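You operate a simulated robot arm through the tools that you are given. There is no shell and no other tool. Be economical: measure what you need, move in short steps, check, and stop when the job is done.

Carry out the task below with a simulated two-armed robot. There is one attempt and no reset: what you move stays moved.

## Task
Put the purple strainer with blue band on the top of the long steel bench away on the top of the bench marked fittings. Take the large grey gasket with green band and leave it on the deck in front of the hopper. Fetch the purple holed cube with teal tab and set it on the pale blue block. Push the drawer marked seals shut. Put the carton marked filter mesh on the top of the square black pallet. Pick up the carton marked spare lids with one hand, pass it to the other hand and put it on the shelf marked tins. Take the blue padlock with purple band and leave it in the grey tray with green band. The order is free. Set down upright: purple strainer with blue band, carton marked filter mesh, carton marked spare lids.
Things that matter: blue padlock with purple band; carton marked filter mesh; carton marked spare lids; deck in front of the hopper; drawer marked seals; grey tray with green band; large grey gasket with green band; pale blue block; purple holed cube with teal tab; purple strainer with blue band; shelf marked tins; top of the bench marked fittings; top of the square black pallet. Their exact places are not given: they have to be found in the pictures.

Only the result counts: the job must be done as asked and must still hold three seconds after the hand-in. Knocking over, shifting, dropping, spilling or breaking anything else fails it. A push-on lid holds only when it is set on centred and level and pressed home; a screw cap is set on level and turned clockwise until tight.

## Robot
Two 7-joint arms with two-finger parallel grippers on one trunk, on a base that drives. Base frame: it is fixed to the floor where the robot stands at the start and does not move with it; the origin is under the middle of the robot, x ahead of it, y to its left, z up. Lengths are in mm, angles in degrees, forces in N, time in s.
The left shoulder is at the start at [42, 101, 1136], the right one opposite. With the tool pointing down near the work surface each hand reaches from about 100 to 360 mm from the robot's upright axis, wherever it stands, measured 20 degrees to its own side. Places, roughly: blue padlock with purple band (5x3x8 cm) [-1400, 2200, 1100]; carton marked filter mesh [-1500, -1500, 1500]; carton marked spare lids [-1000, -1500, 1000]; deck in front of the hopper [-2700, 1200, 500]; drawer marked seals [300, -900, 400]; grey tray with green band (33x18x4 cm) [-2600, -1500, 600]; large grey gasket with green band (6x10x3 cm) [600, 0, 900]; pale blue block (9x8x3 cm) [500, -500, 900]; purple holed cube with teal tab (4x6x2 cm) [700, -500, 900]; purple strainer with blue band (5x5x8 cm) [500, 100, 900]; shelf marked tins [-2800, -1600, 1300]; top of the bench marked fittings [700, 7200, 800]; top of the square black pallet [-2700, 2400, 600]. Payload 2.4 kg a hand.
The tool frame of a hand sits at the grasp point between the pads (the TCP): z along the fingers, y along the line on which they close. The tips reach 24 mm beyond it. Largest opening 68 mm; finger width 17, thickness 10; the body of the gripper, 40 by 70 mm, starts 41 mm behind the TCP.
Orientation is that of the tool frame in the base frame, as a unit quaternion [x, y, z, w]. With the fingers straight down and closing along the base's y, the tool's x points along the base's -x, its y along +y and its z along -z.

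## Interface
- The arms move only by the tool nudge_tool. It takes "left_plan", "right_plan" or both (then of equal length, played together; a hand with none holds still); each is a list of rows, each a list of 7 numbers: the gripper command, from -1 (fully open) to 1 (shut), values between in proportion, then the shift along the tool's x, y, z in mm, then the turn, a rotation vector about the tool's x, y, z in degrees. In form: [[grip, dx, dy, dz, rx, ry, rz], ...]. A call has 1 to 10 rows; each row is the pose to reach, as a shift and turn from the pose commanded when the call began, along the tool's axes at that moment. A row lasts 0.2 s, in which the tool goes at most 50 mm and 8.6 degrees; a call with a longer step from one row to the next is refused whole, and so is a gripper value outside its range. A pose out of reach is approached as far as the arm can. The call stops where the force on the tool passes 40 N (or 10 N more than at its start, if that is more) or the arm is blocked; 0.2 s more then pass. Each finger travels about 72 mm/s and halts on what it meets, pressing with about 24 N; the grip force reading is that of the motor and also rises with nothing between the fingers. The clock runs only during rows and for 0.2 s after the last one: add rows that repeat a pose to give the fingers time. The reply holds the time, the measured pose of the TCP, the force on the tool along the base axes, the opening and the grip force, in the units named above and with some noise, with the torque about the TCP (base axes, N m) and any sound that the robot's microphone picked up, and new pictures: "show" is both (left out), scene, wrist or none (wrist: the cameras of the hands that moved).
- Cameras (640 x 400 px; columns grow to the right, rows downward): "scene" is now at [117.7, -25.7, 1282.6]; the picture's right is [-0.33, -0.94, 0.00], its down [-0.66, 0.23, -0.72] and it looks along [0.68, -0.24, -0.69] (base axes); focal length 264 px, centre (320, 200). "left" rides on the left gripper at [84, -11, -75] in its tool frame; the picture's right is [0.13, 0.99, 0.00], its down [-0.60, 0.08, -0.79] and it looks along [-0.79, 0.10, 0.61] (tool axes); focal length 251 px, centre (320, 200). "right" rides on the right gripper at [84, 11, -75] in its tool frame; the picture's right is [-0.13, 0.99, 0.00], its down [-0.60, -0.08, -0.79] and it looks along [-0.79, -0.10, 0.61] (tool axes); focal length 251 px, centre (320, 200).
- slide_trunk(by): slides the trunk up (or, below 0, down) by that many mm; the arms and the scene camera ride with it, the base frame stays. It gives what a move gives, with no picture.
- roll_base(legs): drives the robot by 1 to 6 legs, each [ahead, left, turn to the left] in mm, mm and degrees, along the robot's own axes; the way and the turn of a leg run together, so that a leg with both is an arc; at most 1500 mm and 180 degrees a leg. The arms and the cameras ride along, it lands a little off, and it stops where it bumps. It gives what a move gives, and a new picture of the scene camera.
- head_to(pan, tilt): turns the head with the scene camera to pan (to the left, within 86 degrees either way) and tilt (down, from -29 to 69), counted from straight ahead of the robot. It gives what a move gives, and a new picture of the scene camera.
- locate(camera, pixels): for up to 12 pixels [column, row] of the newest picture of that camera ("zoom" is the newest enlarged one), the place [x, y, z] in the base frame of the surface seen there, good to about 3 mm. No time passes.
- close_up(camera, box): a new picture of the part [left, top, right, bottom] of that camera's present view, enlarged. No time passes.
- close_job(): hands the job in; it is judged then, once.

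Keep the steps short. Do not move on a guess: measure, check each grasp and each placing, and mend mistakes. In all there are 138 turns and 260 pictures (those below and enlarged ones count). Leave the grippers open and the arms clear of the work at the hand-in unless told otherwise, and finish with a single line.

The tools are called after "Emit:" by a JSON object that holds its "name" and its "arguments". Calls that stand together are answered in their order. nudge_tool: Moves the arms, as the interface text tells. Its arguments: {"type":"object","properties":{"left_plan":{"type":"array"},"right_plan":{"type":"array"},"show":{"type":"string","enum":["both","scene","wrist","none"]}},"required":[]} The other tools are called the same way: slide_trunk (by) slides the trunk up or down; roll_base (legs) drives the base; head_to (pan, tilt) turns the head that bears the scene camera; locate (camera, pixels) gives the place of the surface under pixels of a picture; close_up (camera, box) takes an enlarged picture of a part of a camera's view; close_job () hands the job in.

At the start:

```text
time_s: 0.0
left_tcp_pos: [221.1, -44.6, 1127.1]
left_orientation: [0.001, 1.0, 0.0, 0.001]
left_force: [0.4, 0.7, 0.4]
left_ft_torque: [-0.02, -0.01, 0.01]
left_finger_gap: 67.9
left_finger_force: 0.1
right_tcp_pos: [223.1, -237.9, 1071.9]
right_orientation: [-0.001, 1.0, 0.0, 0.001]
right_force: [0.4, -0.4, -0.4]
right_ft_torque: [0.0, 0.03, -0.01]
right_finger_gap: 68.0
right_finger_force: 0.0
trunk travel left (down, up): [-350.0, 500.0]
robot x, y, heading: [1.7, -3.2, -0.0]
head pan, tilt: [-19.1, 43.9]
```

scene: 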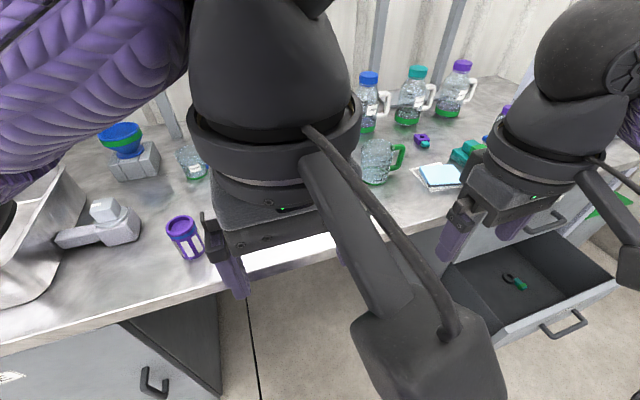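
right: 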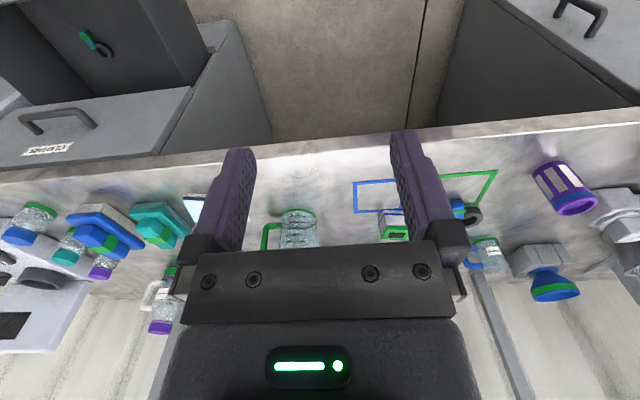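
left: 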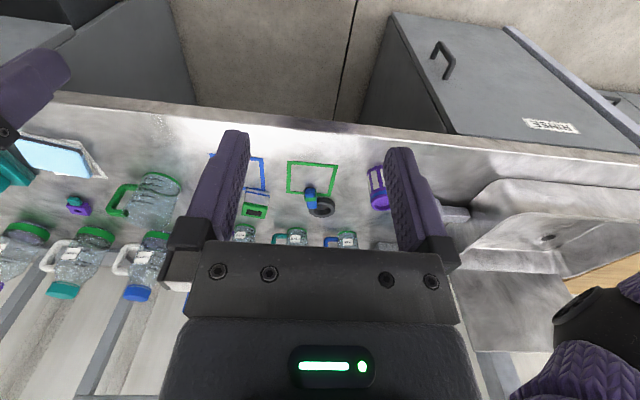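

I see the bench with a purple strainer near scene (185,237), a purple cube with teal near (421,139), and a pale blue block near (440,175). I'll measure these and enlarge the views.

Emit:
{"name": "close_up", "arguments": {"camera": "left", "box": [0, 120, 480, 270]}}

Emit:
{"name": "locate", "arguments": {"camera": "left", "pixels": [[376, 185], [380, 205], [320, 205], [310, 195], [76, 200], [84, 210], [57, 157], [30, 150], [90, 165], [254, 210], [154, 185]]}}

Emit:
{"name": "head_to", "arguments": {"pan": -60, "tilt": 45}}

```text
1.33 times, centred on (240, 195) of left
```

zoom: 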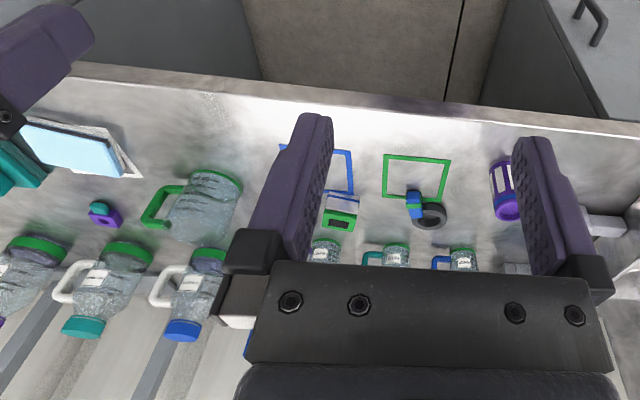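

```text
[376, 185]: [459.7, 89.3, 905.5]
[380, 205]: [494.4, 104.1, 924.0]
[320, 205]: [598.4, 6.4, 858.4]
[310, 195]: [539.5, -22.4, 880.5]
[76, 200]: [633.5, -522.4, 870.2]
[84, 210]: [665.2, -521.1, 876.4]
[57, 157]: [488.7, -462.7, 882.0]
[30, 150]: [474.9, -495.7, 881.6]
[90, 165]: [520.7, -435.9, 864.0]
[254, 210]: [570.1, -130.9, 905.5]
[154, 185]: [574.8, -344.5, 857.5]
```

```text
time_s: 1.1
left_tcp_pos: [222.5, -45.1, 1126.0]
left_orientation: [0.0, 1.0, 0.0, 0.0]
left_force: [-0.3, 0.4, 1.0]
left_ft_torque: [-0.01, -0.02, 0.0]
left_finger_gap: 68.0
left_finger_force: 0.1
right_tcp_pos: [223.9, -238.2, 1072.0]
right_orientation: [0.0, 1.0, 0.0, -0.001]
right_force: [-0.1, -0.3, 0.7]
right_ft_torque: [0.0, 0.01, 0.02]
right_finger_gap: 67.8
right_finger_force: 0.0
trunk travel left (down, up): [-350.0, 500.0]
robot x, y, heading: [1.9, -1.6, -0.0]
head pan, tilt: [-60.0, 45.0]
```

scene: 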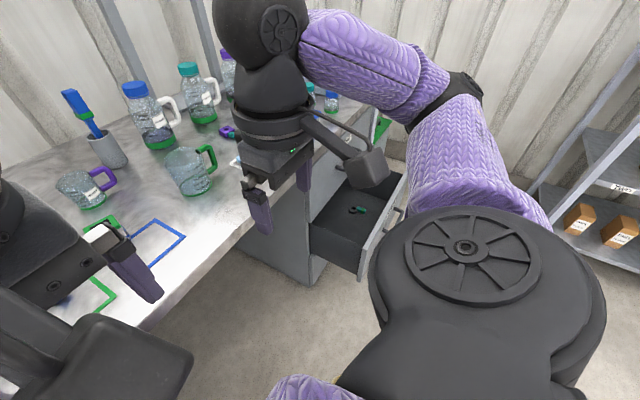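

Locating the bench edge, the drawer and the drawer front in this view.

Emit:
{"name": "locate", "arguments": {"camera": "scene", "pixels": [[200, 290], [365, 240], [400, 180], [397, 215], [310, 285], [330, 210], [225, 250], [228, 132], [236, 162], [190, 190], [375, 270], [620, 187]]}}

Emit:
{"name": "close_up", "arguments": {"camera": "scene", "box": [200, 80, 440, 300]}}

Emit:
{"name": "close_up", "arguments": {"camera": "left", "box": [270, 140, 390, 240]}}

Emit:
{"name": "close_up", "arguments": {"camera": "right", "box": [0, 0, 240, 290]}}

```text
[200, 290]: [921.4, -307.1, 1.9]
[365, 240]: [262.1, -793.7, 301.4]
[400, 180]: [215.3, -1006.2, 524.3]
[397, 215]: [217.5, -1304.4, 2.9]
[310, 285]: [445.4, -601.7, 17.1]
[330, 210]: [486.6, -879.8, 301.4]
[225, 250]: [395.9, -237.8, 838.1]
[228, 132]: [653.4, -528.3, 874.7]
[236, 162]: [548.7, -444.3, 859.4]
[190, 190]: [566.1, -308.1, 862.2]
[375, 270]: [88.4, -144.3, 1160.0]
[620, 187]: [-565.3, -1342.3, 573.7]
```

```text
1.82 times, centred on (320, 190) of scene
```

zoom: 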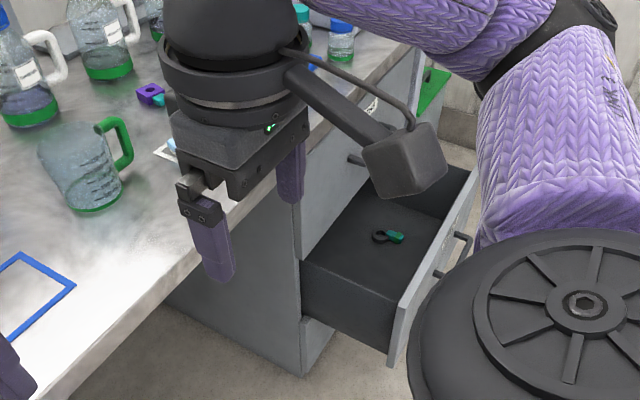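

```text
4.00 times, centred on (330, 190) of left
```

zoom: 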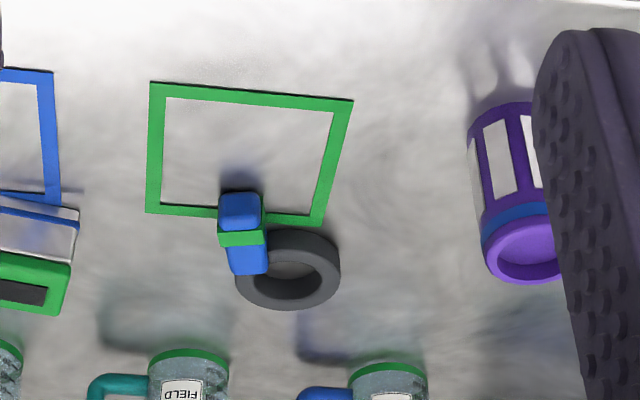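

```text
1.38 times, centred on (120, 145) of right
```

zoom: 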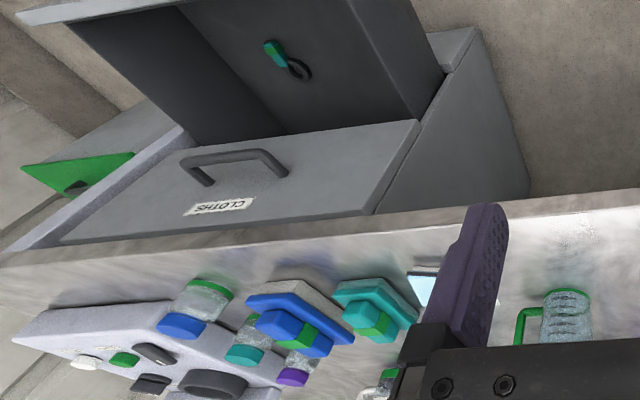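

The seals drawer is open below CLOTHS with its front at x≈215, y≈-600…-1170. It stands in the way of the bench work, so I'll close it first. I'm backing off and sliding right, then looking at it.

Emit:
{"name": "roll_base", "arguments": {"legs": [[-300, 0, 0], [0, -750, 0]]}}

Emit:
{"name": "head_to", "arguments": {"pan": 0, "tilt": 50}}

```text
time_s: 6.8
left_tcp_pos: [-82.3, -788.5, 1125.7]
left_orientation: [0.005, 1.0, 0.0, 0.0]
left_force: [0.4, 0.1, 0.3]
left_ft_torque: [-0.03, 0.0, -0.02]
left_finger_gap: 68.0
left_finger_force: 0.1
right_tcp_pos: [-81.9, -981.9, 1072.4]
right_orientation: [0.005, 1.0, -0.002, 0.0]
right_force: [0.5, -0.5, 1.2]
right_ft_torque: [0.0, 0.05, -0.01]
right_finger_gap: 68.1
right_finger_force: 0.1
trunk travel left (down, up): [-350.0, 500.0]
robot x, y, heading: [-302.8, -742.2, -0.9]
head pan, tilt: [-60.0, 45.0]
```

scene: 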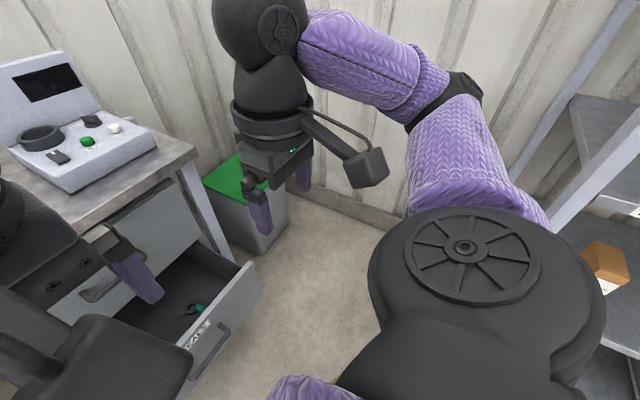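

```text
time_s: 8.1
left_tcp_pos: [-81.9, -788.9, 1126.1]
left_orientation: [0.004, 1.0, 0.0, 0.0]
left_force: [1.0, 1.1, -0.4]
left_ft_torque: [0.0, -0.01, -0.02]
left_finger_gap: 67.9
left_finger_force: 0.0
right_tcp_pos: [-82.1, -983.0, 1071.4]
right_orientation: [0.004, 1.0, -0.001, 0.0]
right_force: [0.8, -0.9, 0.1]
right_ft_torque: [0.0, -0.02, -0.03]
right_finger_gap: 68.1
right_finger_force: 0.1
trunk travel left (down, up): [-350.0, 500.0]
robot x, y, heading: [-303.0, -744.6, -0.7]
head pan, tilt: [0.0, 50.0]
```

scene: 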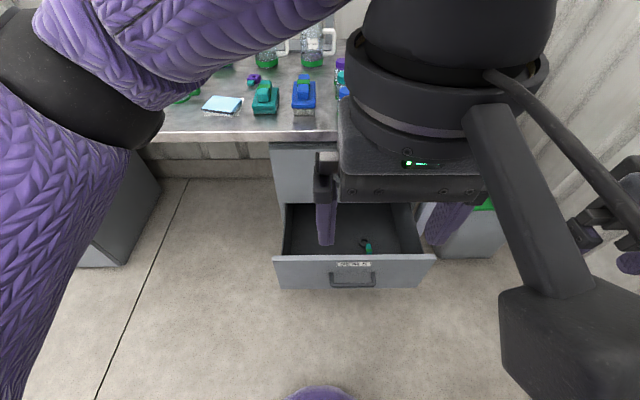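

The label sits at (353,263) on the drawer front. I'm measuring the front, its handle and its edges, and checking the label.

Emit:
{"name": "locate", "arguments": {"camera": "scene", "pixels": [[353, 258], [280, 257], [430, 256], [353, 273], [300, 275], [353, 287], [375, 280], [290, 240], [300, 150]]}}

Emit:
{"name": "close_up", "arguments": {"camera": "scene", "box": [260, 190, 450, 300]}}

Emit:
{"name": "slide_trunk", "arguments": {"by": -350}}

```text
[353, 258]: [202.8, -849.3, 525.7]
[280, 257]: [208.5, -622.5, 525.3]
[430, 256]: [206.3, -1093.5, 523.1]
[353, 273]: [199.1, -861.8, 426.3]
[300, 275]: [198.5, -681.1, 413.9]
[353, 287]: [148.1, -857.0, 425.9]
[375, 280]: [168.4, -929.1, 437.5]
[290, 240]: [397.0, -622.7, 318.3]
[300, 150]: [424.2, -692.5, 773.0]
```

```text
3.37 times, centred on (355, 245) of scene
```

zoom: 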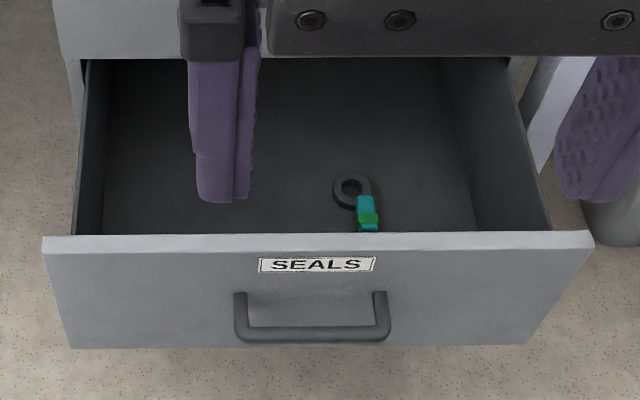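

```text
time_s: 9.8
left_tcp_pos: [-79.7, -789.1, 950.8]
left_orientation: [0.006, 1.0, 0.0, -0.005]
left_force: [-0.2, 0.4, -0.5]
left_ft_torque: [0.03, -0.03, 0.0]
left_finger_gap: 67.9
left_finger_force: 0.1
right_tcp_pos: [-79.2, -981.5, 898.2]
right_orientation: [0.007, 1.0, 0.0, -0.002]
right_force: [17.2, -3.6, 9.6]
right_ft_torque: [0.44, 2.51, 0.12]
right_finger_gap: 67.8
right_finger_force: 0.1
trunk travel left (down, up): [-177.0, 673.0]
robot x, y, heading: [-306.1, -742.6, -0.8]
head pan, tilt: [0.0, 50.0]
stopped: the force on the tool passed its limit at 74 N (the readings are from after the stop); the commanded pose is now the measured one
```

The right hand met something on the way down. I need to see what before moving on.

Emit:
{"name": "head_to", "arguments": {"pan": -55, "tilt": 40}}

Emit:
{"name": "close_up", "arguments": {"camera": "right", "box": [0, 0, 640, 400]}}

```text
time_s: 11.1
left_tcp_pos: [-80.4, -789.1, 951.7]
left_orientation: [0.005, 1.0, -0.001, -0.004]
left_force: [-0.3, 0.0, -0.7]
left_ft_torque: [0.02, 0.02, -0.01]
left_finger_gap: 68.3
left_finger_force: 0.1
right_tcp_pos: [-79.5, -982.6, 898.8]
right_orientation: [0.007, 1.0, 0.0, -0.002]
right_force: [32.8, -10.5, 16.2]
right_ft_torque: [1.02, 4.43, 0.61]
right_finger_gap: 68.2
right_finger_force: 0.0
trunk travel left (down, up): [-177.0, 673.0]
robot x, y, heading: [-304.3, -743.1, -0.5]
head pan, tilt: [-55.0, 40.0]
```

scene: 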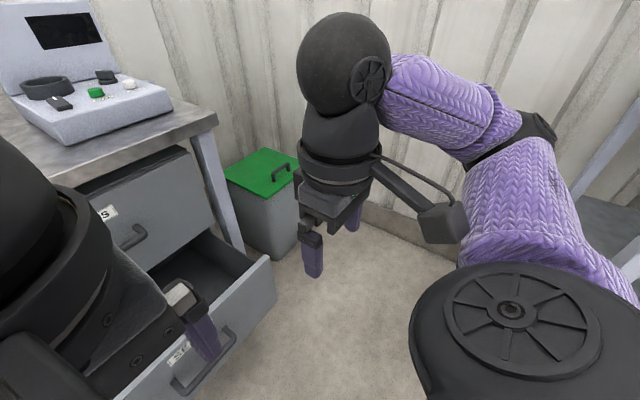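

```text
1.00 times, centred on (320, 200) of right (not enlarged: the box is as wide or as high as the picture)
```

zoom: 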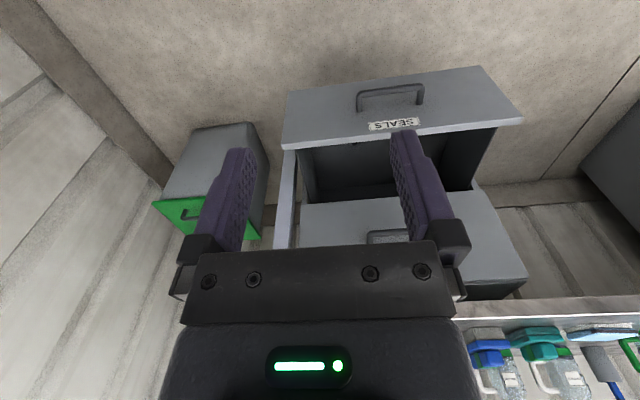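

Emit:
{"name": "locate", "arguments": {"camera": "scene", "pixels": [[440, 225], [470, 220], [540, 125], [500, 230], [590, 180], [620, 230], [600, 260], [635, 130], [620, 290]]}}

Emit:
{"name": "head_to", "arguments": {"pan": -86, "tilt": 30}}

```text
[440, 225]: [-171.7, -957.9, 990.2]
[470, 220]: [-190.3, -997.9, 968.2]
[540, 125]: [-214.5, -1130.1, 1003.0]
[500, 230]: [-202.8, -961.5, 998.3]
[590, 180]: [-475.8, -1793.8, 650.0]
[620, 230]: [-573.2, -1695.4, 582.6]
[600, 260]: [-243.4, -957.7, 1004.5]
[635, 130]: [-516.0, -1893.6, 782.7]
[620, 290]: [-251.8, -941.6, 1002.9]
```

```text
time_s: 12.0
left_tcp_pos: [-80.2, -789.1, 952.3]
left_orientation: [0.005, 1.0, -0.001, -0.004]
left_force: [-0.2, -0.1, 0.1]
left_ft_torque: [0.0, 0.02, -0.01]
left_finger_gap: 68.0
left_finger_force: 0.1
right_tcp_pos: [-80.0, -982.6, 898.5]
right_orientation: [0.006, 1.0, 0.0, -0.002]
right_force: [34.4, -10.3, 17.5]
right_ft_torque: [1.08, 4.85, 0.63]
right_finger_gap: 68.3
right_finger_force: 0.1
trunk travel left (down, up): [-177.0, 673.0]
robot x, y, heading: [-301.6, -744.1, -0.3]
head pan, tilt: [-85.9, 30.0]
```

scene: 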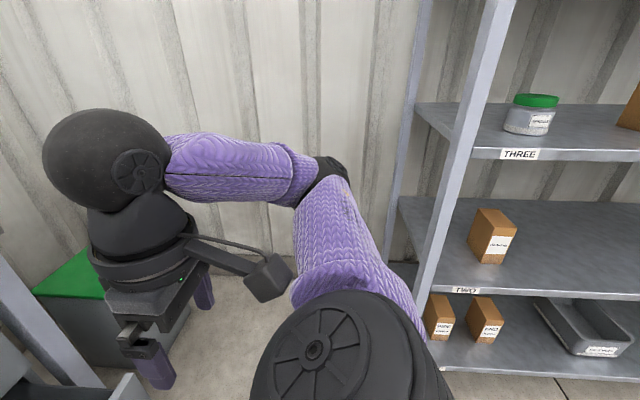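

The hand's camera block is touching its own upper arm, so this is self-contact and not the surroundings. I'll shift the right hand forward 90 mm to free it.

Emit:
{"name": "nudge_tool", "arguments": {"right_plan": [[1, -40, 0, 0, 0, 0, 0], [1, -80, 0, 0, 0, 0, 0], [1, -110, 0, 0, 0, 0, 0]], "left_plan": [[-1, -40, 0, 0, 0, 0, 0], [-1, -40, 0, 0, 0, 0, 0], [-1, -40, 0, 0, 0, 0, 0]], "show": "none"}}

Emit:
{"name": "slide_trunk", "arguments": {"by": -177}}

Emit:
{"name": "head_to", "arguments": {"pan": -40, "tilt": 50}}

```text
time_s: 12.8
left_tcp_pos: [-39.1, -789.0, 952.5]
left_orientation: [0.005, 1.0, 0.0, -0.004]
left_force: [0.3, 0.3, -0.4]
left_ft_torque: [0.01, 0.0, 0.02]
left_finger_gap: 67.9
left_finger_force: 0.0
right_tcp_pos: [28.3, -984.2, 896.6]
right_orientation: [0.006, 1.0, 0.0, -0.002]
right_force: [-0.3, 0.0, 0.7]
right_ft_torque: [-0.01, 0.01, 0.03]
right_finger_gap: 0.0
right_finger_force: 23.8
trunk travel left (down, up): [-177.0, 673.0]
robot x, y, heading: [-301.7, -742.3, -0.5]
head pan, tilt: [-85.9, 30.0]
```

```text
time_s: 14.8
left_tcp_pos: [-40.5, -789.8, 775.9]
left_orientation: [0.005, 1.0, 0.0, -0.003]
left_force: [-0.3, 0.2, 0.1]
left_ft_torque: [-0.02, 0.0, 0.0]
left_finger_gap: 68.2
left_finger_force: 0.1
right_tcp_pos: [29.8, -983.7, 721.4]
right_orientation: [0.006, 1.0, 0.0, -0.002]
right_force: [0.6, -0.4, -0.8]
right_ft_torque: [-0.04, -0.02, -0.02]
right_finger_gap: 0.1
right_finger_force: 23.7
trunk travel left (down, up): [0.0, 850.0]
robot x, y, heading: [-306.0, -743.4, -0.9]
head pan, tilt: [-85.9, 30.0]
```

```text
time_s: 15.9
left_tcp_pos: [-38.3, -787.9, 772.5]
left_orientation: [0.001, 1.0, 0.002, -0.007]
left_force: [0.7, 0.0, 0.0]
left_ft_torque: [-0.01, -0.02, 0.02]
left_finger_gap: 68.0
left_finger_force: 0.1
right_tcp_pos: [31.2, -984.1, 720.2]
right_orientation: [0.006, 1.0, 0.001, -0.002]
right_force: [-0.3, 0.8, 0.3]
right_ft_torque: [0.02, -0.03, -0.07]
right_finger_gap: 0.1
right_finger_force: 23.8
trunk travel left (down, up): [0.0, 850.0]
robot x, y, heading: [-302.4, -743.8, -0.7]
head pan, tilt: [-40.0, 50.0]
```

scene: 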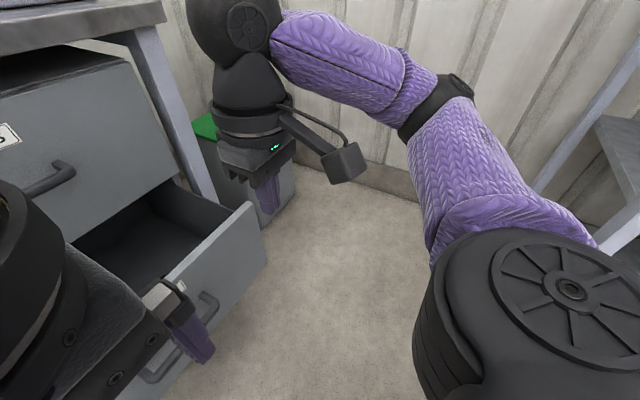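

The hand is free now. I'm lowering the right hand with its fingers shut to z≈490, beside the handle. That puts the tips just below the drawer front's upper edge.

Emit:
{"name": "nudge_tool", "arguments": {"right_plan": [[1, 0, 0, 48, 0, 0, 0], [1, 0, 8, 96, 0, 0, 0], [1, 0, 16, 144, 0, 0, 0], [1, 0, 20, 190, 0, 0, 0], [1, 0, 20, 230, 0, 0, 0]], "left_plan": [[-1, 10, 0, 0, 0, 0, 0], [-1, 20, 0, 0, 0, 0, 0], [-1, 30, 0, 0, 0, 0, 0], [-1, 30, 0, 0, 0, 0, 0], [-1, 30, 0, 0, 0, 0, 0]], "show": "scene"}}

```text
time_s: 17.1
left_tcp_pos: [-65.4, -789.8, 772.2]
left_orientation: [-0.011, 1.0, 0.002, -0.012]
left_force: [0.1, 0.4, 0.0]
left_ft_torque: [0.01, 0.02, 0.02]
left_finger_gap: 67.7
left_finger_force: 0.1
right_tcp_pos: [30.4, -964.1, 488.0]
right_orientation: [0.006, 1.0, 0.0, -0.002]
right_force: [0.4, 0.2, -0.6]
right_ft_torque: [0.03, -0.01, 0.03]
right_finger_gap: 0.0
right_finger_force: 23.6
trunk travel left (down, up): [0.0, 850.0]
robot x, y, heading: [-302.7, -743.8, -0.3]
head pan, tilt: [-40.0, 50.0]
```

scene: 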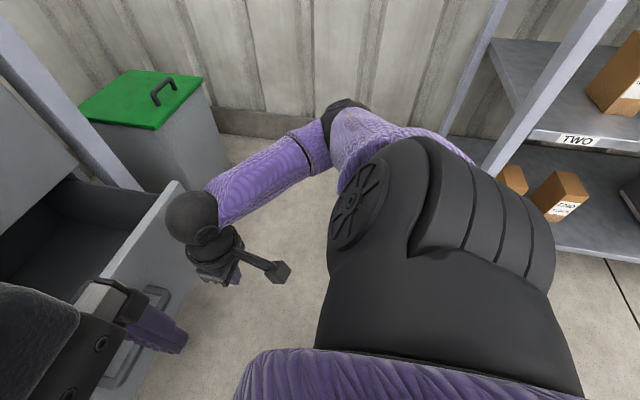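

The hand hangs at x=30, before the front at 203. I'm rolling forward 140 mm, then will push with the arm.

Emit:
{"name": "roll_base", "arguments": {"legs": [[140, 0, 0]]}}

Emit:
{"name": "nudge_tool", "arguments": {"right_plan": [[1, -30, 0, 0, 0, 0, 0], [1, -60, 0, 0, 0, 0, 0], [1, -90, 0, 0, 0, 0, 0], [1, -120, 0, 0, 0, 0, 0], [1, -150, 0, 0, 0, 0, 0], [1, -180, 0, 0, 0, 0, 0]], "show": "scene"}}

```text
time_s: 18.5
left_tcp_pos: [73.0, -790.5, 774.3]
left_orientation: [-0.011, 1.0, 0.001, -0.011]
left_force: [-0.2, 0.2, -0.1]
left_ft_torque: [0.0, 0.0, 0.0]
left_finger_gap: 68.0
left_finger_force: 0.0
right_tcp_pos: [169.6, -963.0, 489.5]
right_orientation: [0.004, 1.0, 0.0, 0.0]
right_force: [-0.1, 0.8, 0.4]
right_ft_torque: [0.0, -0.03, 0.01]
right_finger_gap: 0.1
right_finger_force: 23.4
trunk travel left (down, up): [0.0, 850.0]
robot x, y, heading: [-165.6, -741.6, -0.7]
head pan, tilt: [-40.0, 50.0]
```

scene: 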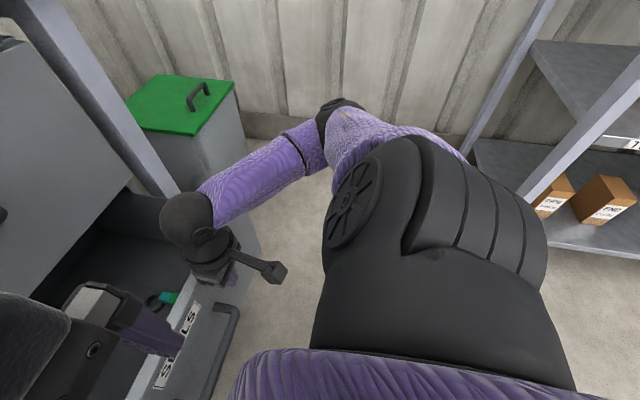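

```text
time_s: 19.9
left_tcp_pos: [74.5, -790.5, 774.5]
left_orientation: [-0.015, 1.0, 0.0, -0.013]
left_force: [-0.9, 0.3, -0.3]
left_ft_torque: [-0.01, -0.02, 0.01]
left_finger_gap: 68.1
left_finger_force: 0.1
right_tcp_pos: [348.9, -964.8, 488.0]
right_orientation: [0.004, 1.0, 0.0, -0.002]
right_force: [0.8, -0.2, -0.1]
right_ft_torque: [0.0, 0.0, 0.02]
right_finger_gap: 0.0
right_finger_force: 23.8
trunk travel left (down, up): [0.0, 850.0]
robot x, y, heading: [-163.2, -737.5, -0.5]
head pan, tilt: [-40.0, 50.0]
```

scene: 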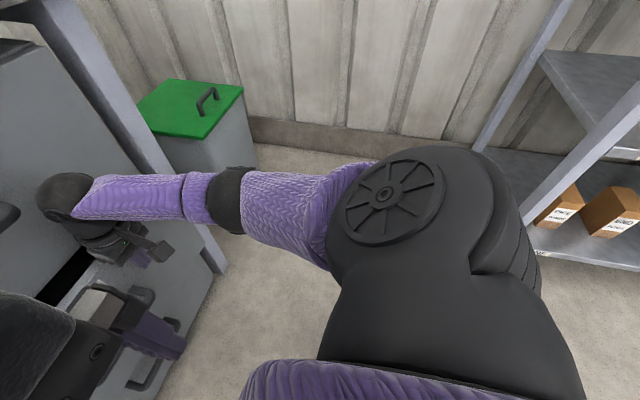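

The drawer slid in easily. To finish without the wrist touching the upper drawer, I'll back off and tilt the fingers 50° forward, then push the rest.

Emit:
{"name": "nudge_tool", "arguments": {"right_plan": [[1, 30, 0, 0, 0, 0, 0], [1, 50, 0, 0, 0, -8.5, 0], [1, 50, 0, 0, 0, -17, 0], [1, 50, 0, 0, 0, -25.5, 0], [1, 50, 0, 0, 0, -34, 0], [1, 50, 0, 0, 0, -42.5, 0], [1, 50, 0, 0, 0, -51, 0]], "show": "scene"}}

Emit:
{"name": "locate", "arguments": {"camera": "scene", "pixels": [[185, 260], [195, 290], [75, 230]]}}

```text
time_s: 21.5
left_tcp_pos: [74.0, -791.4, 775.5]
left_orientation: [-0.015, 1.0, -0.001, -0.013]
left_force: [-1.2, -0.3, -0.1]
left_ft_torque: [0.01, 0.01, 0.01]
left_finger_gap: 68.3
left_finger_force: 0.2
right_tcp_pos: [298.7, -963.2, 489.6]
right_orientation: [0.004, 0.903, -0.002, 0.43]
right_force: [0.0, 0.7, 0.2]
right_ft_torque: [-0.03, -0.03, -0.03]
right_finger_gap: 0.0
right_finger_force: 23.4
trunk travel left (down, up): [0.0, 850.0]
robot x, y, heading: [-164.4, -743.4, -0.3]
head pan, tilt: [-40.0, 50.0]
```

scene: 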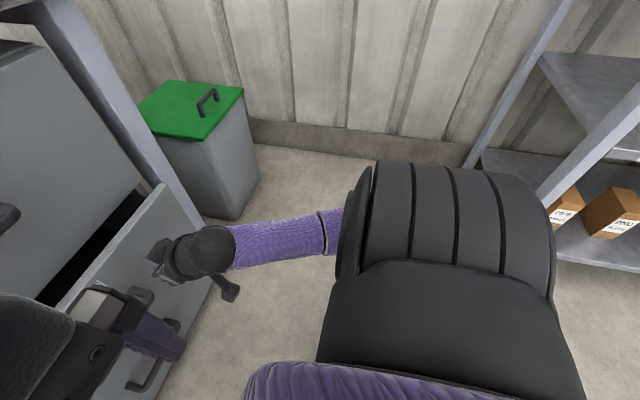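

```text
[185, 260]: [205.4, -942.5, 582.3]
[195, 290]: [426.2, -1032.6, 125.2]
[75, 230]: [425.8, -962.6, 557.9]
```

Pushing straight ahead with the tilted fingers, in small steps, until it stops.

Emit:
{"name": "nudge_tool", "arguments": {"right_plan": [[1, -15.7, 0, 19.4, 0, 0, 0], [1, -31.4, 0, 38.8, 0, 0, 0], [1, -44, 0, 54.4, 0, 0, 0], [1, -53.5, 0, 66, 0, 0, 0], [1, -63, 0, 77.7, 0, 0, 0], [1, -72.3, 0, 89.4, 0, 0, 0], [1, -81.8, 0, 101, 0, 0, 0], [1, -91.2, 0, 112.7, 0, 0, 0]], "show": "scene"}}

```text
time_s: 22.8
left_tcp_pos: [75.2, -789.1, 776.0]
left_orientation: [-0.019, 1.0, -0.003, -0.014]
left_force: [-0.5, 0.2, 0.4]
left_ft_torque: [0.04, 0.0, 0.02]
left_finger_gap: 68.0
left_finger_force: 0.1
right_tcp_pos: [400.7, -964.8, 487.5]
right_orientation: [0.005, 0.905, -0.002, 0.425]
right_force: [-14.4, 1.6, 5.7]
right_ft_torque: [0.02, 0.02, 0.06]
right_finger_gap: 0.0
right_finger_force: 24.0
trunk travel left (down, up): [0.0, 850.0]
robot x, y, heading: [-165.0, -744.0, -0.4]
head pan, tilt: [-40.0, 50.0]
stopped in row 6 (right hand): the force on the tool passed its limit at 54 N (the readings are from after the stop); the commanded pose is now the measured one
```

scene: 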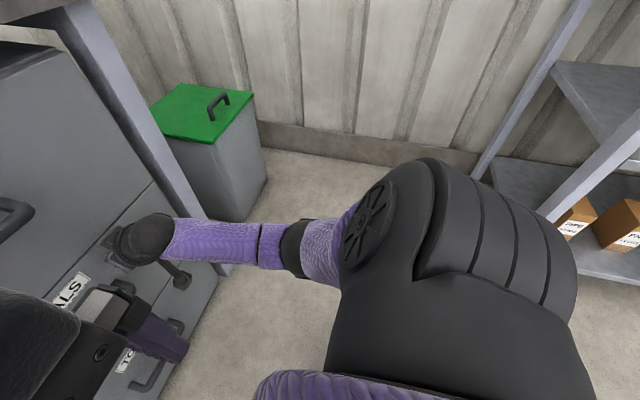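

It stopped hard with the front flush at x≈420, so the drawer is shut. I'll back the hand off, turn it vertical again, and then check.

Emit:
{"name": "nudge_tool", "arguments": {"right_plan": [[1, 25, 0, -31, 0, 0, 0], [1, 50, 0, -62, 0, 0, 0], [1, 75, 0, -93, 0, 8.5, 0], [1, 87, 0, -108, 0, 17, 0], [1, 87, 0, -108, 0, 25.5, 0], [1, 87, 0, -108, 0, 34, 0], [1, 87, 0, -108, 0, 42.5, 0], [1, 87, 0, -108, 0, 50.3, 0]], "show": "none"}}

Emit:
{"name": "roll_base", "arguments": {"legs": [[-230, 0, 0]]}}

Emit:
{"name": "slide_trunk", "arguments": {"by": 420}}

Emit:
{"name": "head_to", "arguments": {"pan": 0, "tilt": 45}}

```text
time_s: 24.6
left_tcp_pos: [75.4, -790.4, 775.0]
left_orientation: [-0.019, 1.0, -0.002, -0.015]
left_force: [0.6, 0.4, -0.1]
left_ft_torque: [-0.03, -0.02, -0.01]
left_finger_gap: 67.8
left_finger_force: 0.0
right_tcp_pos: [262.5, -962.5, 488.5]
right_orientation: [0.004, 1.0, 0.0, -0.001]
right_force: [0.1, 0.0, -0.4]
right_ft_torque: [0.0, 0.0, -0.04]
right_finger_gap: 0.0
right_finger_force: 23.6
trunk travel left (down, up): [0.0, 850.0]
robot x, y, heading: [-161.4, -742.5, -0.1]
head pan, tilt: [-40.0, 50.0]
```

```text
time_s: 26.3
left_tcp_pos: [-156.8, -790.2, 776.6]
left_orientation: [-0.017, 1.0, -0.002, -0.015]
left_force: [-0.1, 0.7, 1.0]
left_ft_torque: [-0.02, -0.02, -0.03]
left_finger_gap: 68.0
left_finger_force: 0.0
right_tcp_pos: [30.4, -960.7, 488.0]
right_orientation: [0.006, 1.0, -0.001, 0.0]
right_force: [0.1, 0.5, 0.3]
right_ft_torque: [0.01, -0.05, 0.0]
right_finger_gap: 0.1
right_finger_force: 23.5
trunk travel left (down, up): [0.0, 850.0]
robot x, y, heading: [-399.5, -739.1, -0.8]
head pan, tilt: [-40.0, 50.0]
```

scene: 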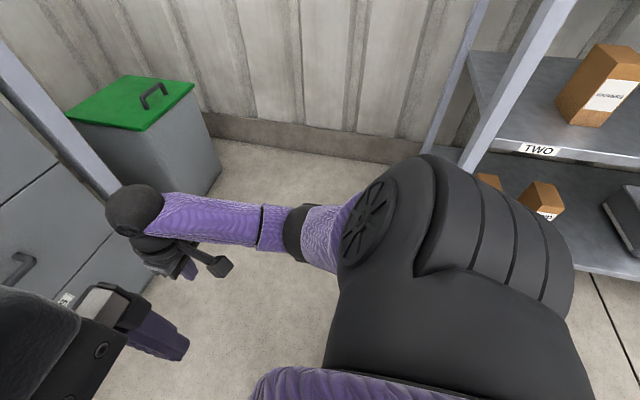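

```text
refused: 420 is not a number from -400 to 400
```

```text
time_s: 27.4
left_tcp_pos: [-156.3, -790.6, 776.6]
left_orientation: [-0.023, 1.0, -0.005, -0.017]
left_force: [0.9, -0.1, -0.7]
left_ft_torque: [-0.01, -0.01, 0.02]
left_finger_gap: 68.1
left_finger_force: 0.1
right_tcp_pos: [29.1, -961.8, 488.9]
right_orientation: [0.006, 1.0, 0.0, 0.0]
right_force: [-0.3, -0.8, -0.2]
right_ft_torque: [0.0, -0.02, -0.02]
right_finger_gap: 0.0
right_finger_force: 23.6
trunk travel left (down, up): [0.0, 850.0]
robot x, y, heading: [-400.1, -744.2, -0.8]
head pan, tilt: [0.0, 45.0]
```

scene: 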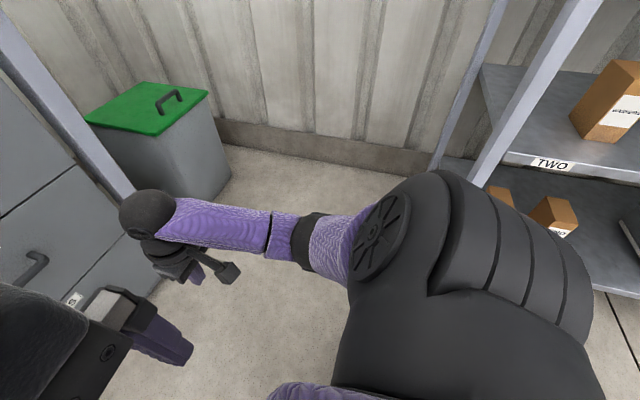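

Drawer front looks flush. I'll raise the trunk 400 mm to bench height and look ahead again.

Emit:
{"name": "slide_trunk", "arguments": {"by": 400}}

Emit:
{"name": "nudge_tool", "arguments": {"right_plan": [[-1, 0, 0, -48, 0, 0, 0], [-1, 0, 0, -96, 0, 0, 0], [-1, 0, 0, -140, 0, 0, 0], [-1, 0, 0, -180, 0, 0, 0]], "show": "none"}}

Emit:
{"name": "head_to", "arguments": {"pan": -5, "tilt": 40}}

```text
time_s: 31.2
left_tcp_pos: [-157.4, -790.1, 1175.6]
left_orientation: [-0.017, 1.0, -0.002, -0.014]
left_force: [-0.2, 0.5, 0.8]
left_ft_torque: [-0.03, 0.0, 0.05]
left_finger_gap: 68.0
left_finger_force: 0.1
right_tcp_pos: [29.9, -962.2, 887.9]
right_orientation: [0.007, 1.0, -0.001, 0.001]
right_force: [0.0, -0.6, -0.3]
right_ft_torque: [0.0, 0.02, 0.0]
right_finger_gap: 0.0
right_finger_force: 23.5
trunk travel left (down, up): [-400.0, 450.0]
robot x, y, heading: [-396.4, -741.1, -0.7]
head pan, tilt: [0.0, 45.0]
```

```text
time_s: 32.2
left_tcp_pos: [-158.0, -789.6, 1175.1]
left_orientation: [-0.017, 1.0, -0.002, -0.015]
left_force: [-0.1, -0.5, 0.3]
left_ft_torque: [0.04, 0.02, 0.03]
left_finger_gap: 67.8
left_finger_force: 0.0
right_tcp_pos: [30.1, -964.1, 1068.3]
right_orientation: [0.007, 1.0, 0.0, 0.0]
right_force: [-0.2, 0.8, -0.3]
right_ft_torque: [0.04, 0.02, -0.02]
right_finger_gap: 67.9
right_finger_force: 0.0
trunk travel left (down, up): [-400.0, 450.0]
robot x, y, heading: [-393.8, -737.4, -0.8]
head pan, tilt: [0.0, 45.0]
```

```text
time_s: 32.9
left_tcp_pos: [-157.5, -789.3, 1175.4]
left_orientation: [-0.017, 1.0, -0.002, -0.014]
left_force: [0.4, 0.1, 1.1]
left_ft_torque: [-0.02, 0.01, 0.0]
left_finger_gap: 67.8
left_finger_force: 0.1
right_tcp_pos: [30.9, -963.0, 1068.0]
right_orientation: [0.006, 1.0, 0.0, 0.001]
right_force: [-0.8, 0.7, 0.1]
right_ft_torque: [0.01, -0.02, 0.02]
right_finger_gap: 67.9
right_finger_force: 0.0
trunk travel left (down, up): [-400.0, 450.0]
robot x, y, heading: [-396.3, -742.4, -0.8]
head pan, tilt: [-5.0, 40.0]
```

scene: 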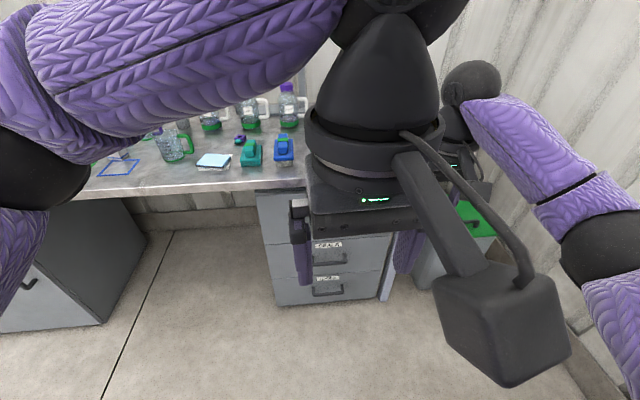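

The drawer is flush shut under the top one. Now I go to the bench for the cube, to robot pose about (140,-380).

Emit:
{"name": "roll_base", "arguments": {"legs": [[0, 360, 0], [300, 0, 0], [230, 0, 0]]}}

Emit:
{"name": "head_to", "arguments": {"pan": 0, "tilt": 35}}

Emit:
{"name": "nudge_tool", "arguments": {"right_plan": [[-1, 0, 0, 0, 0, 0, 0]], "show": "wrist"}}

```text
time_s: 38.2
left_tcp_pos: [379.2, -425.7, 1175.9]
left_orientation: [-0.017, 1.0, -0.002, -0.015]
left_force: [-0.1, -0.1, -0.2]
left_ft_torque: [0.01, -0.01, 0.02]
left_finger_gap: 67.9
left_finger_force: 0.0
right_tcp_pos: [567.5, -599.0, 1068.2]
right_orientation: [0.008, 1.0, -0.001, 0.0]
right_force: [0.0, 0.0, -0.4]
right_ft_torque: [0.0, 0.04, -0.02]
right_finger_gap: 68.0
right_finger_force: 0.1
trunk travel left (down, up): [-400.0, 450.0]
robot x, y, heading: [138.1, -376.1, -0.6]
head pan, tilt: [-5.0, 40.0]
```

scene: 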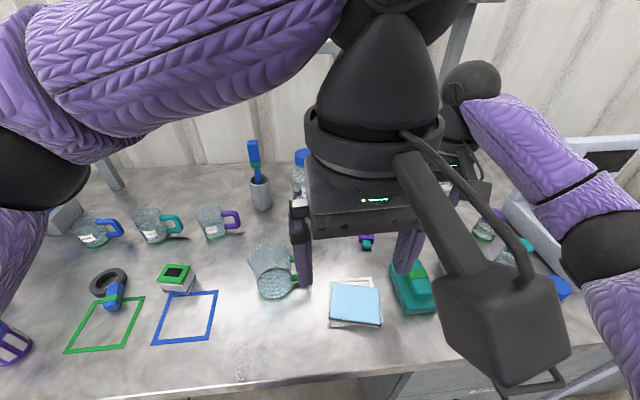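

```text
time_s: 38.9
left_tcp_pos: [379.4, -426.1, 1174.3]
left_orientation: [-0.016, 1.0, -0.002, -0.015]
left_force: [-0.5, 0.1, 0.9]
left_ft_torque: [-0.01, 0.0, 0.01]
left_finger_gap: 68.1
left_finger_force: 0.1
right_tcp_pos: [567.9, -599.6, 1067.2]
right_orientation: [0.008, 1.0, 0.0, 0.0]
right_force: [-0.7, 0.5, 0.0]
right_ft_torque: [0.03, 0.01, -0.04]
right_finger_gap: 67.8
right_finger_force: 0.1
trunk travel left (down, up): [-400.0, 450.0]
robot x, y, heading: [138.4, -374.4, -0.5]
head pan, tilt: [0.0, 35.0]
```

scene: 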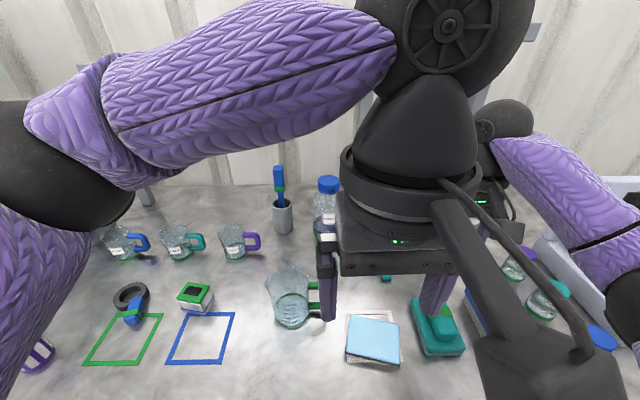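

```text
time_s: 39.3
left_tcp_pos: [378.6, -424.7, 1175.6]
left_orientation: [-0.017, 1.0, -0.002, -0.015]
left_force: [-0.9, -0.1, -0.1]
left_ft_torque: [-0.01, 0.0, 0.01]
left_finger_gap: 67.8
left_finger_force: 0.0
right_tcp_pos: [567.7, -598.6, 1066.8]
right_orientation: [0.007, 1.0, 0.0, 0.0]
right_force: [-0.5, 0.3, -0.1]
right_ft_torque: [-0.01, 0.04, 0.01]
right_finger_gap: 68.0
right_finger_force: 0.1
trunk travel left (down, up): [-400.0, 450.0]
robot x, y, heading: [143.5, -376.3, -0.6]
head pan, tilt: [0.0, 35.0]
```

right: 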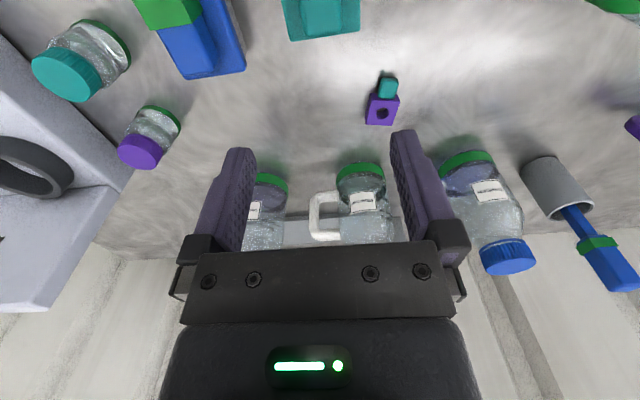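

The cube is at right-camera (382,112), with the teal tab at (388,88) towards the robot. I'm measuring it precisely.

Emit:
{"name": "close_up", "arguments": {"camera": "right", "box": [340, 60, 420, 140]}}

Emit:
{"name": "locate", "arguments": {"camera": "right", "pixels": [[374, 100], [395, 102], [369, 121], [391, 122], [382, 112], [388, 82], [388, 92], [372, 130], [360, 110]]}}

Emit:
{"name": "locate", "arguments": {"camera": "scene", "pixels": [[352, 322], [393, 328], [347, 353], [400, 357], [373, 340], [345, 338]]}}

Emit:
{"name": "close_up", "arguments": {"camera": "scene", "box": [320, 280, 480, 380]}}

```text
5.00 times, centred on (380, 100) of right
```

zoom: 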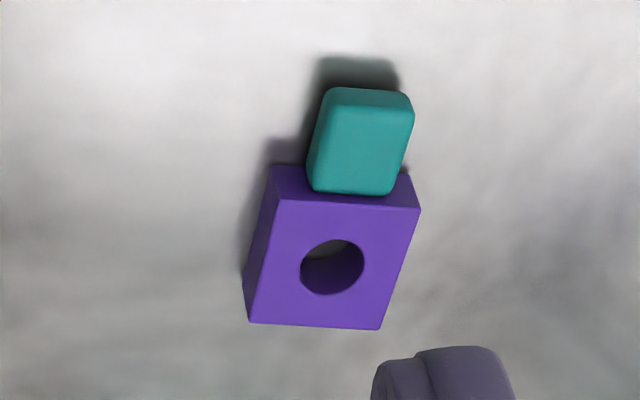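

```text
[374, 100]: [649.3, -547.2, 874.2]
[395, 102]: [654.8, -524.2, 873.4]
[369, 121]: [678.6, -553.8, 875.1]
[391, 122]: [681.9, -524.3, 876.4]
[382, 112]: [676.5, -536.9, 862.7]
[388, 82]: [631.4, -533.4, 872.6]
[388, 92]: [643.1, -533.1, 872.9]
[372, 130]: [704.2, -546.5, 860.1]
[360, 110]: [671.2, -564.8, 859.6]
```

```text
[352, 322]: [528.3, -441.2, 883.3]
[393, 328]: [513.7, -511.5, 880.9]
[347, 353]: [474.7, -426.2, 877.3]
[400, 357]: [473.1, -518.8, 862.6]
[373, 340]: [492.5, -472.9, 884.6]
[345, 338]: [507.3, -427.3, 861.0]
```

```text
4.00 times, centred on (400, 330) of scene
```

zoom: 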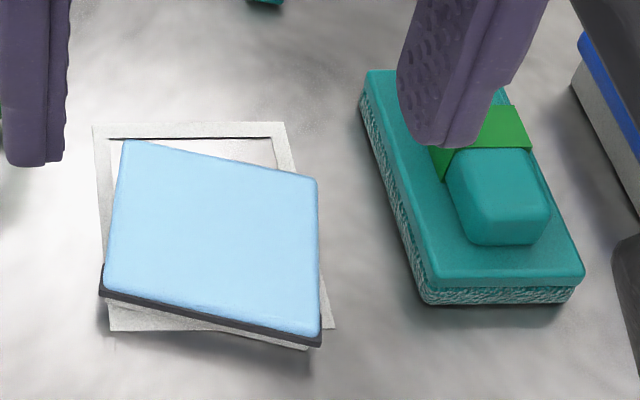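

Block top is at z≈884, centre ≈(492,-472). The cube body's centre is ≈(667,-537), top 875. I'm moving the right hand above the cube, turned about 8°.

Emit:
{"name": "nudge_tool", "arguments": {"right_plan": [[-1, -33, 20, 0, 0, 0, 4], [-1, -66, 40, 0, 0, 0, 8], [-1, -99, 62, 0, 0, 0, 8], [-1, -99, 62, 45, 0, 0, 8], [-1, -99, 62, 85, 0, 0, 8], [-1, -99, 62, 110, 0, 0, 8]], "show": "both"}}

Emit:
{"name": "locate", "arguments": {"camera": "right", "pixels": [[310, 90], [330, 90], [320, 110], [320, 60], [250, 100], [390, 100]]}}

```text
time_s: 40.7
left_tcp_pos: [379.4, -425.2, 1175.7]
left_orientation: [-0.016, 1.0, -0.002, -0.015]
left_force: [-0.8, -0.3, -0.6]
left_ft_torque: [0.01, 0.03, 0.03]
left_finger_gap: 68.0
left_finger_force: 0.0
right_tcp_pos: [634.6, -543.1, 975.9]
right_orientation: [0.076, 0.997, 0.0, 0.0]
right_force: [-0.1, 0.3, 0.0]
right_ft_torque: [0.0, 0.04, 0.01]
right_finger_gap: 67.8
right_finger_force: 0.0
right hand out of reach, approached as far as the arm can: row 3, 4, 5, 6
trunk travel left (down, up): [-400.0, 450.0]
robot x, y, heading: [139.1, -376.5, -0.8]
head pan, tilt: [0.0, 35.0]
```

scene: 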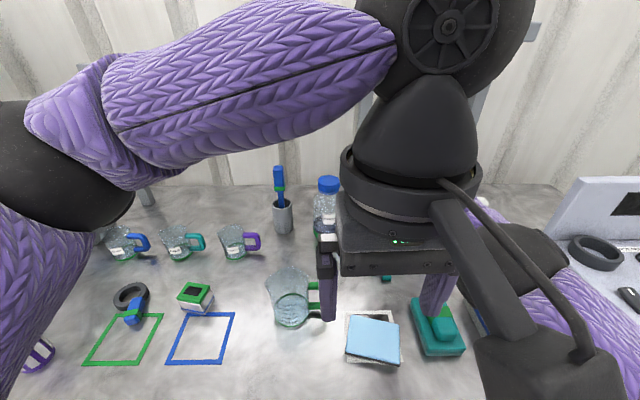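
right: 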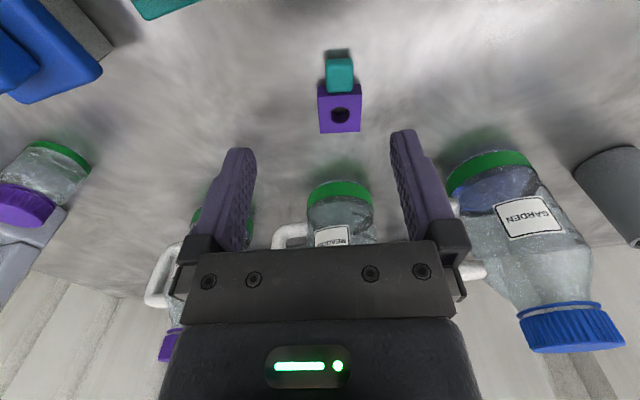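

```text
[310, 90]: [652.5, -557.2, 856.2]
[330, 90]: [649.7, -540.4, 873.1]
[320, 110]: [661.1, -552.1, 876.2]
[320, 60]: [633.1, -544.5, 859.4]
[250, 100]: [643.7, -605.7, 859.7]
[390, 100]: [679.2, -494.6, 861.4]
```

The bottles stand close behind the cube, and straight-down is at the limit of reach. I'll tilt the fingers 30° forward, which gives reach and keeps the gripper body off the bottles.

Emit:
{"name": "nudge_tool", "arguments": {"right_plan": [[-1, 0, 0, 0, 0, -8, 0], [-1, 0, 0, 0, 0, -16, 0], [-1, 0, 0, 0, 0, -24, 0], [-1, 0, 0, 0, 0, -30, 0]], "show": "wrist"}}

Emit:
{"name": "locate", "arguments": {"camera": "right", "pixels": [[300, 200], [340, 200], [320, 250], [440, 240], [480, 200]]}}

```text
time_s: 41.7
left_tcp_pos: [378.6, -426.1, 1175.5]
left_orientation: [-0.016, 1.0, -0.002, -0.015]
left_force: [-0.4, 1.0, 0.1]
left_ft_torque: [-0.02, 0.02, 0.01]
left_finger_gap: 68.3
left_finger_force: 0.0
right_tcp_pos: [632.4, -544.7, 975.2]
right_orientation: [0.073, 0.963, -0.019, 0.258]
right_force: [0.6, -0.3, -0.9]
right_ft_torque: [-0.03, 0.03, 0.01]
right_finger_gap: 68.0
right_finger_force: 0.0
trunk travel left (down, up): [-400.0, 450.0]
robot x, y, heading: [139.4, -374.7, -0.7]
head pan, tilt: [0.0, 35.0]
```

right: 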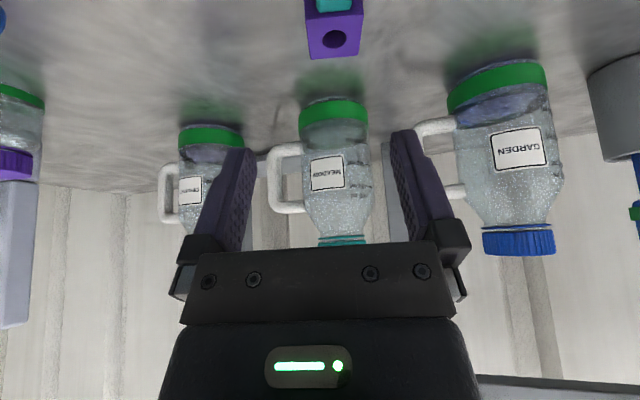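

```text
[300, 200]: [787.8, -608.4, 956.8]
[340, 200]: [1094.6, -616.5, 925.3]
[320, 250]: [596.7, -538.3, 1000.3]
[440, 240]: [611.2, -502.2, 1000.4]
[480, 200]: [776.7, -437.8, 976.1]
```

Bottles are ≥80 mm behind the cube, so there's room. I'm moving to 34 mm above the grasp height to check alignment.

Emit:
{"name": "nudge_tool", "arguments": {"right_plan": [[-1, 0, 12.5, 20, 0, 0, 0], [-1, 3, 12.5, 40, 0, 0, 0], [-1, 6.7, 12.5, 59.5, 0, 0, 0]], "show": "both"}}

Emit:
{"name": "close_up", "arguments": {"camera": "scene", "box": [320, 230, 480, 330]}}

```text
time_s: 42.5
left_tcp_pos: [379.8, -426.4, 1175.8]
left_orientation: [-0.016, 1.0, -0.002, -0.014]
left_force: [0.4, 0.3, 0.3]
left_ft_torque: [0.01, -0.01, -0.01]
left_finger_gap: 67.8
left_finger_force: 0.0
right_tcp_pos: [658.7, -533.8, 918.9]
right_orientation: [0.074, 0.963, -0.019, 0.258]
right_force: [0.8, 0.7, -0.3]
right_ft_torque: [0.0, 0.01, -0.01]
right_finger_gap: 67.8
right_finger_force: 0.0
trunk travel left (down, up): [-400.0, 450.0]
robot x, y, heading: [135.4, -377.0, -0.7]
head pan, tilt: [0.0, 35.0]
```

scene: 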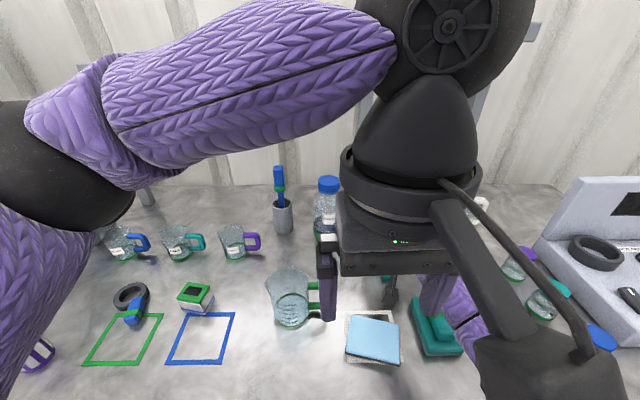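
right: 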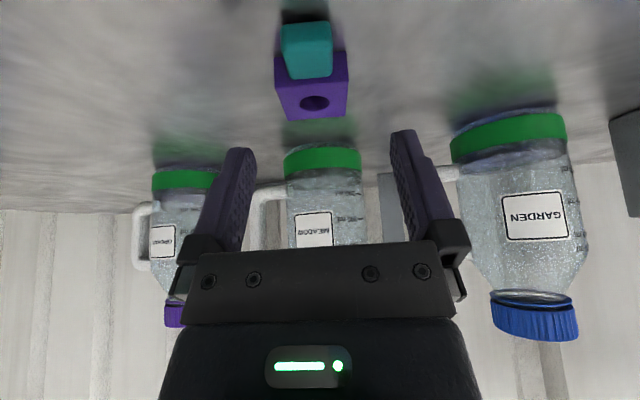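

```text
4.00 times, centred on (400, 280) of scene
```

zoom: 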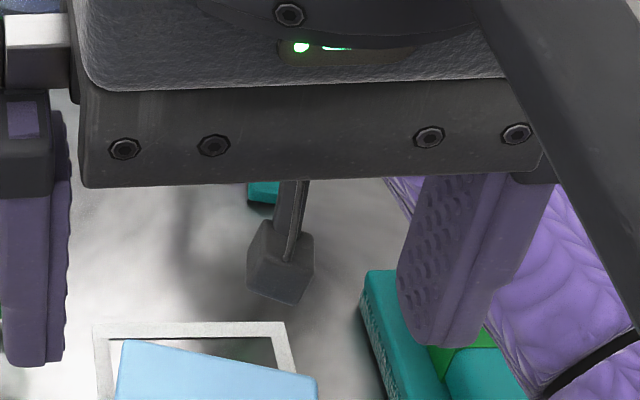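

Emit:
{"name": "locate", "arguments": {"camera": "right", "pixels": [[280, 88], [347, 90], [312, 85], [287, 117], [340, 117], [305, 35], [310, 62]]}}

Emit:
{"name": "locate", "arguments": {"camera": "scene", "pixels": [[462, 300], [470, 340], [393, 298]]}}

```text
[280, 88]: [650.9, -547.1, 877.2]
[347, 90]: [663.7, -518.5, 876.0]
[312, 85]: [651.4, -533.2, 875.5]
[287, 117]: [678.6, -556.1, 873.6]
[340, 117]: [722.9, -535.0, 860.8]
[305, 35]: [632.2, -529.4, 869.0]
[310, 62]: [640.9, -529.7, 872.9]
```

```text
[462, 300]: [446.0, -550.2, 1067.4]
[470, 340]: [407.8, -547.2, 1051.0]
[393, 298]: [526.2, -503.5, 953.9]
```

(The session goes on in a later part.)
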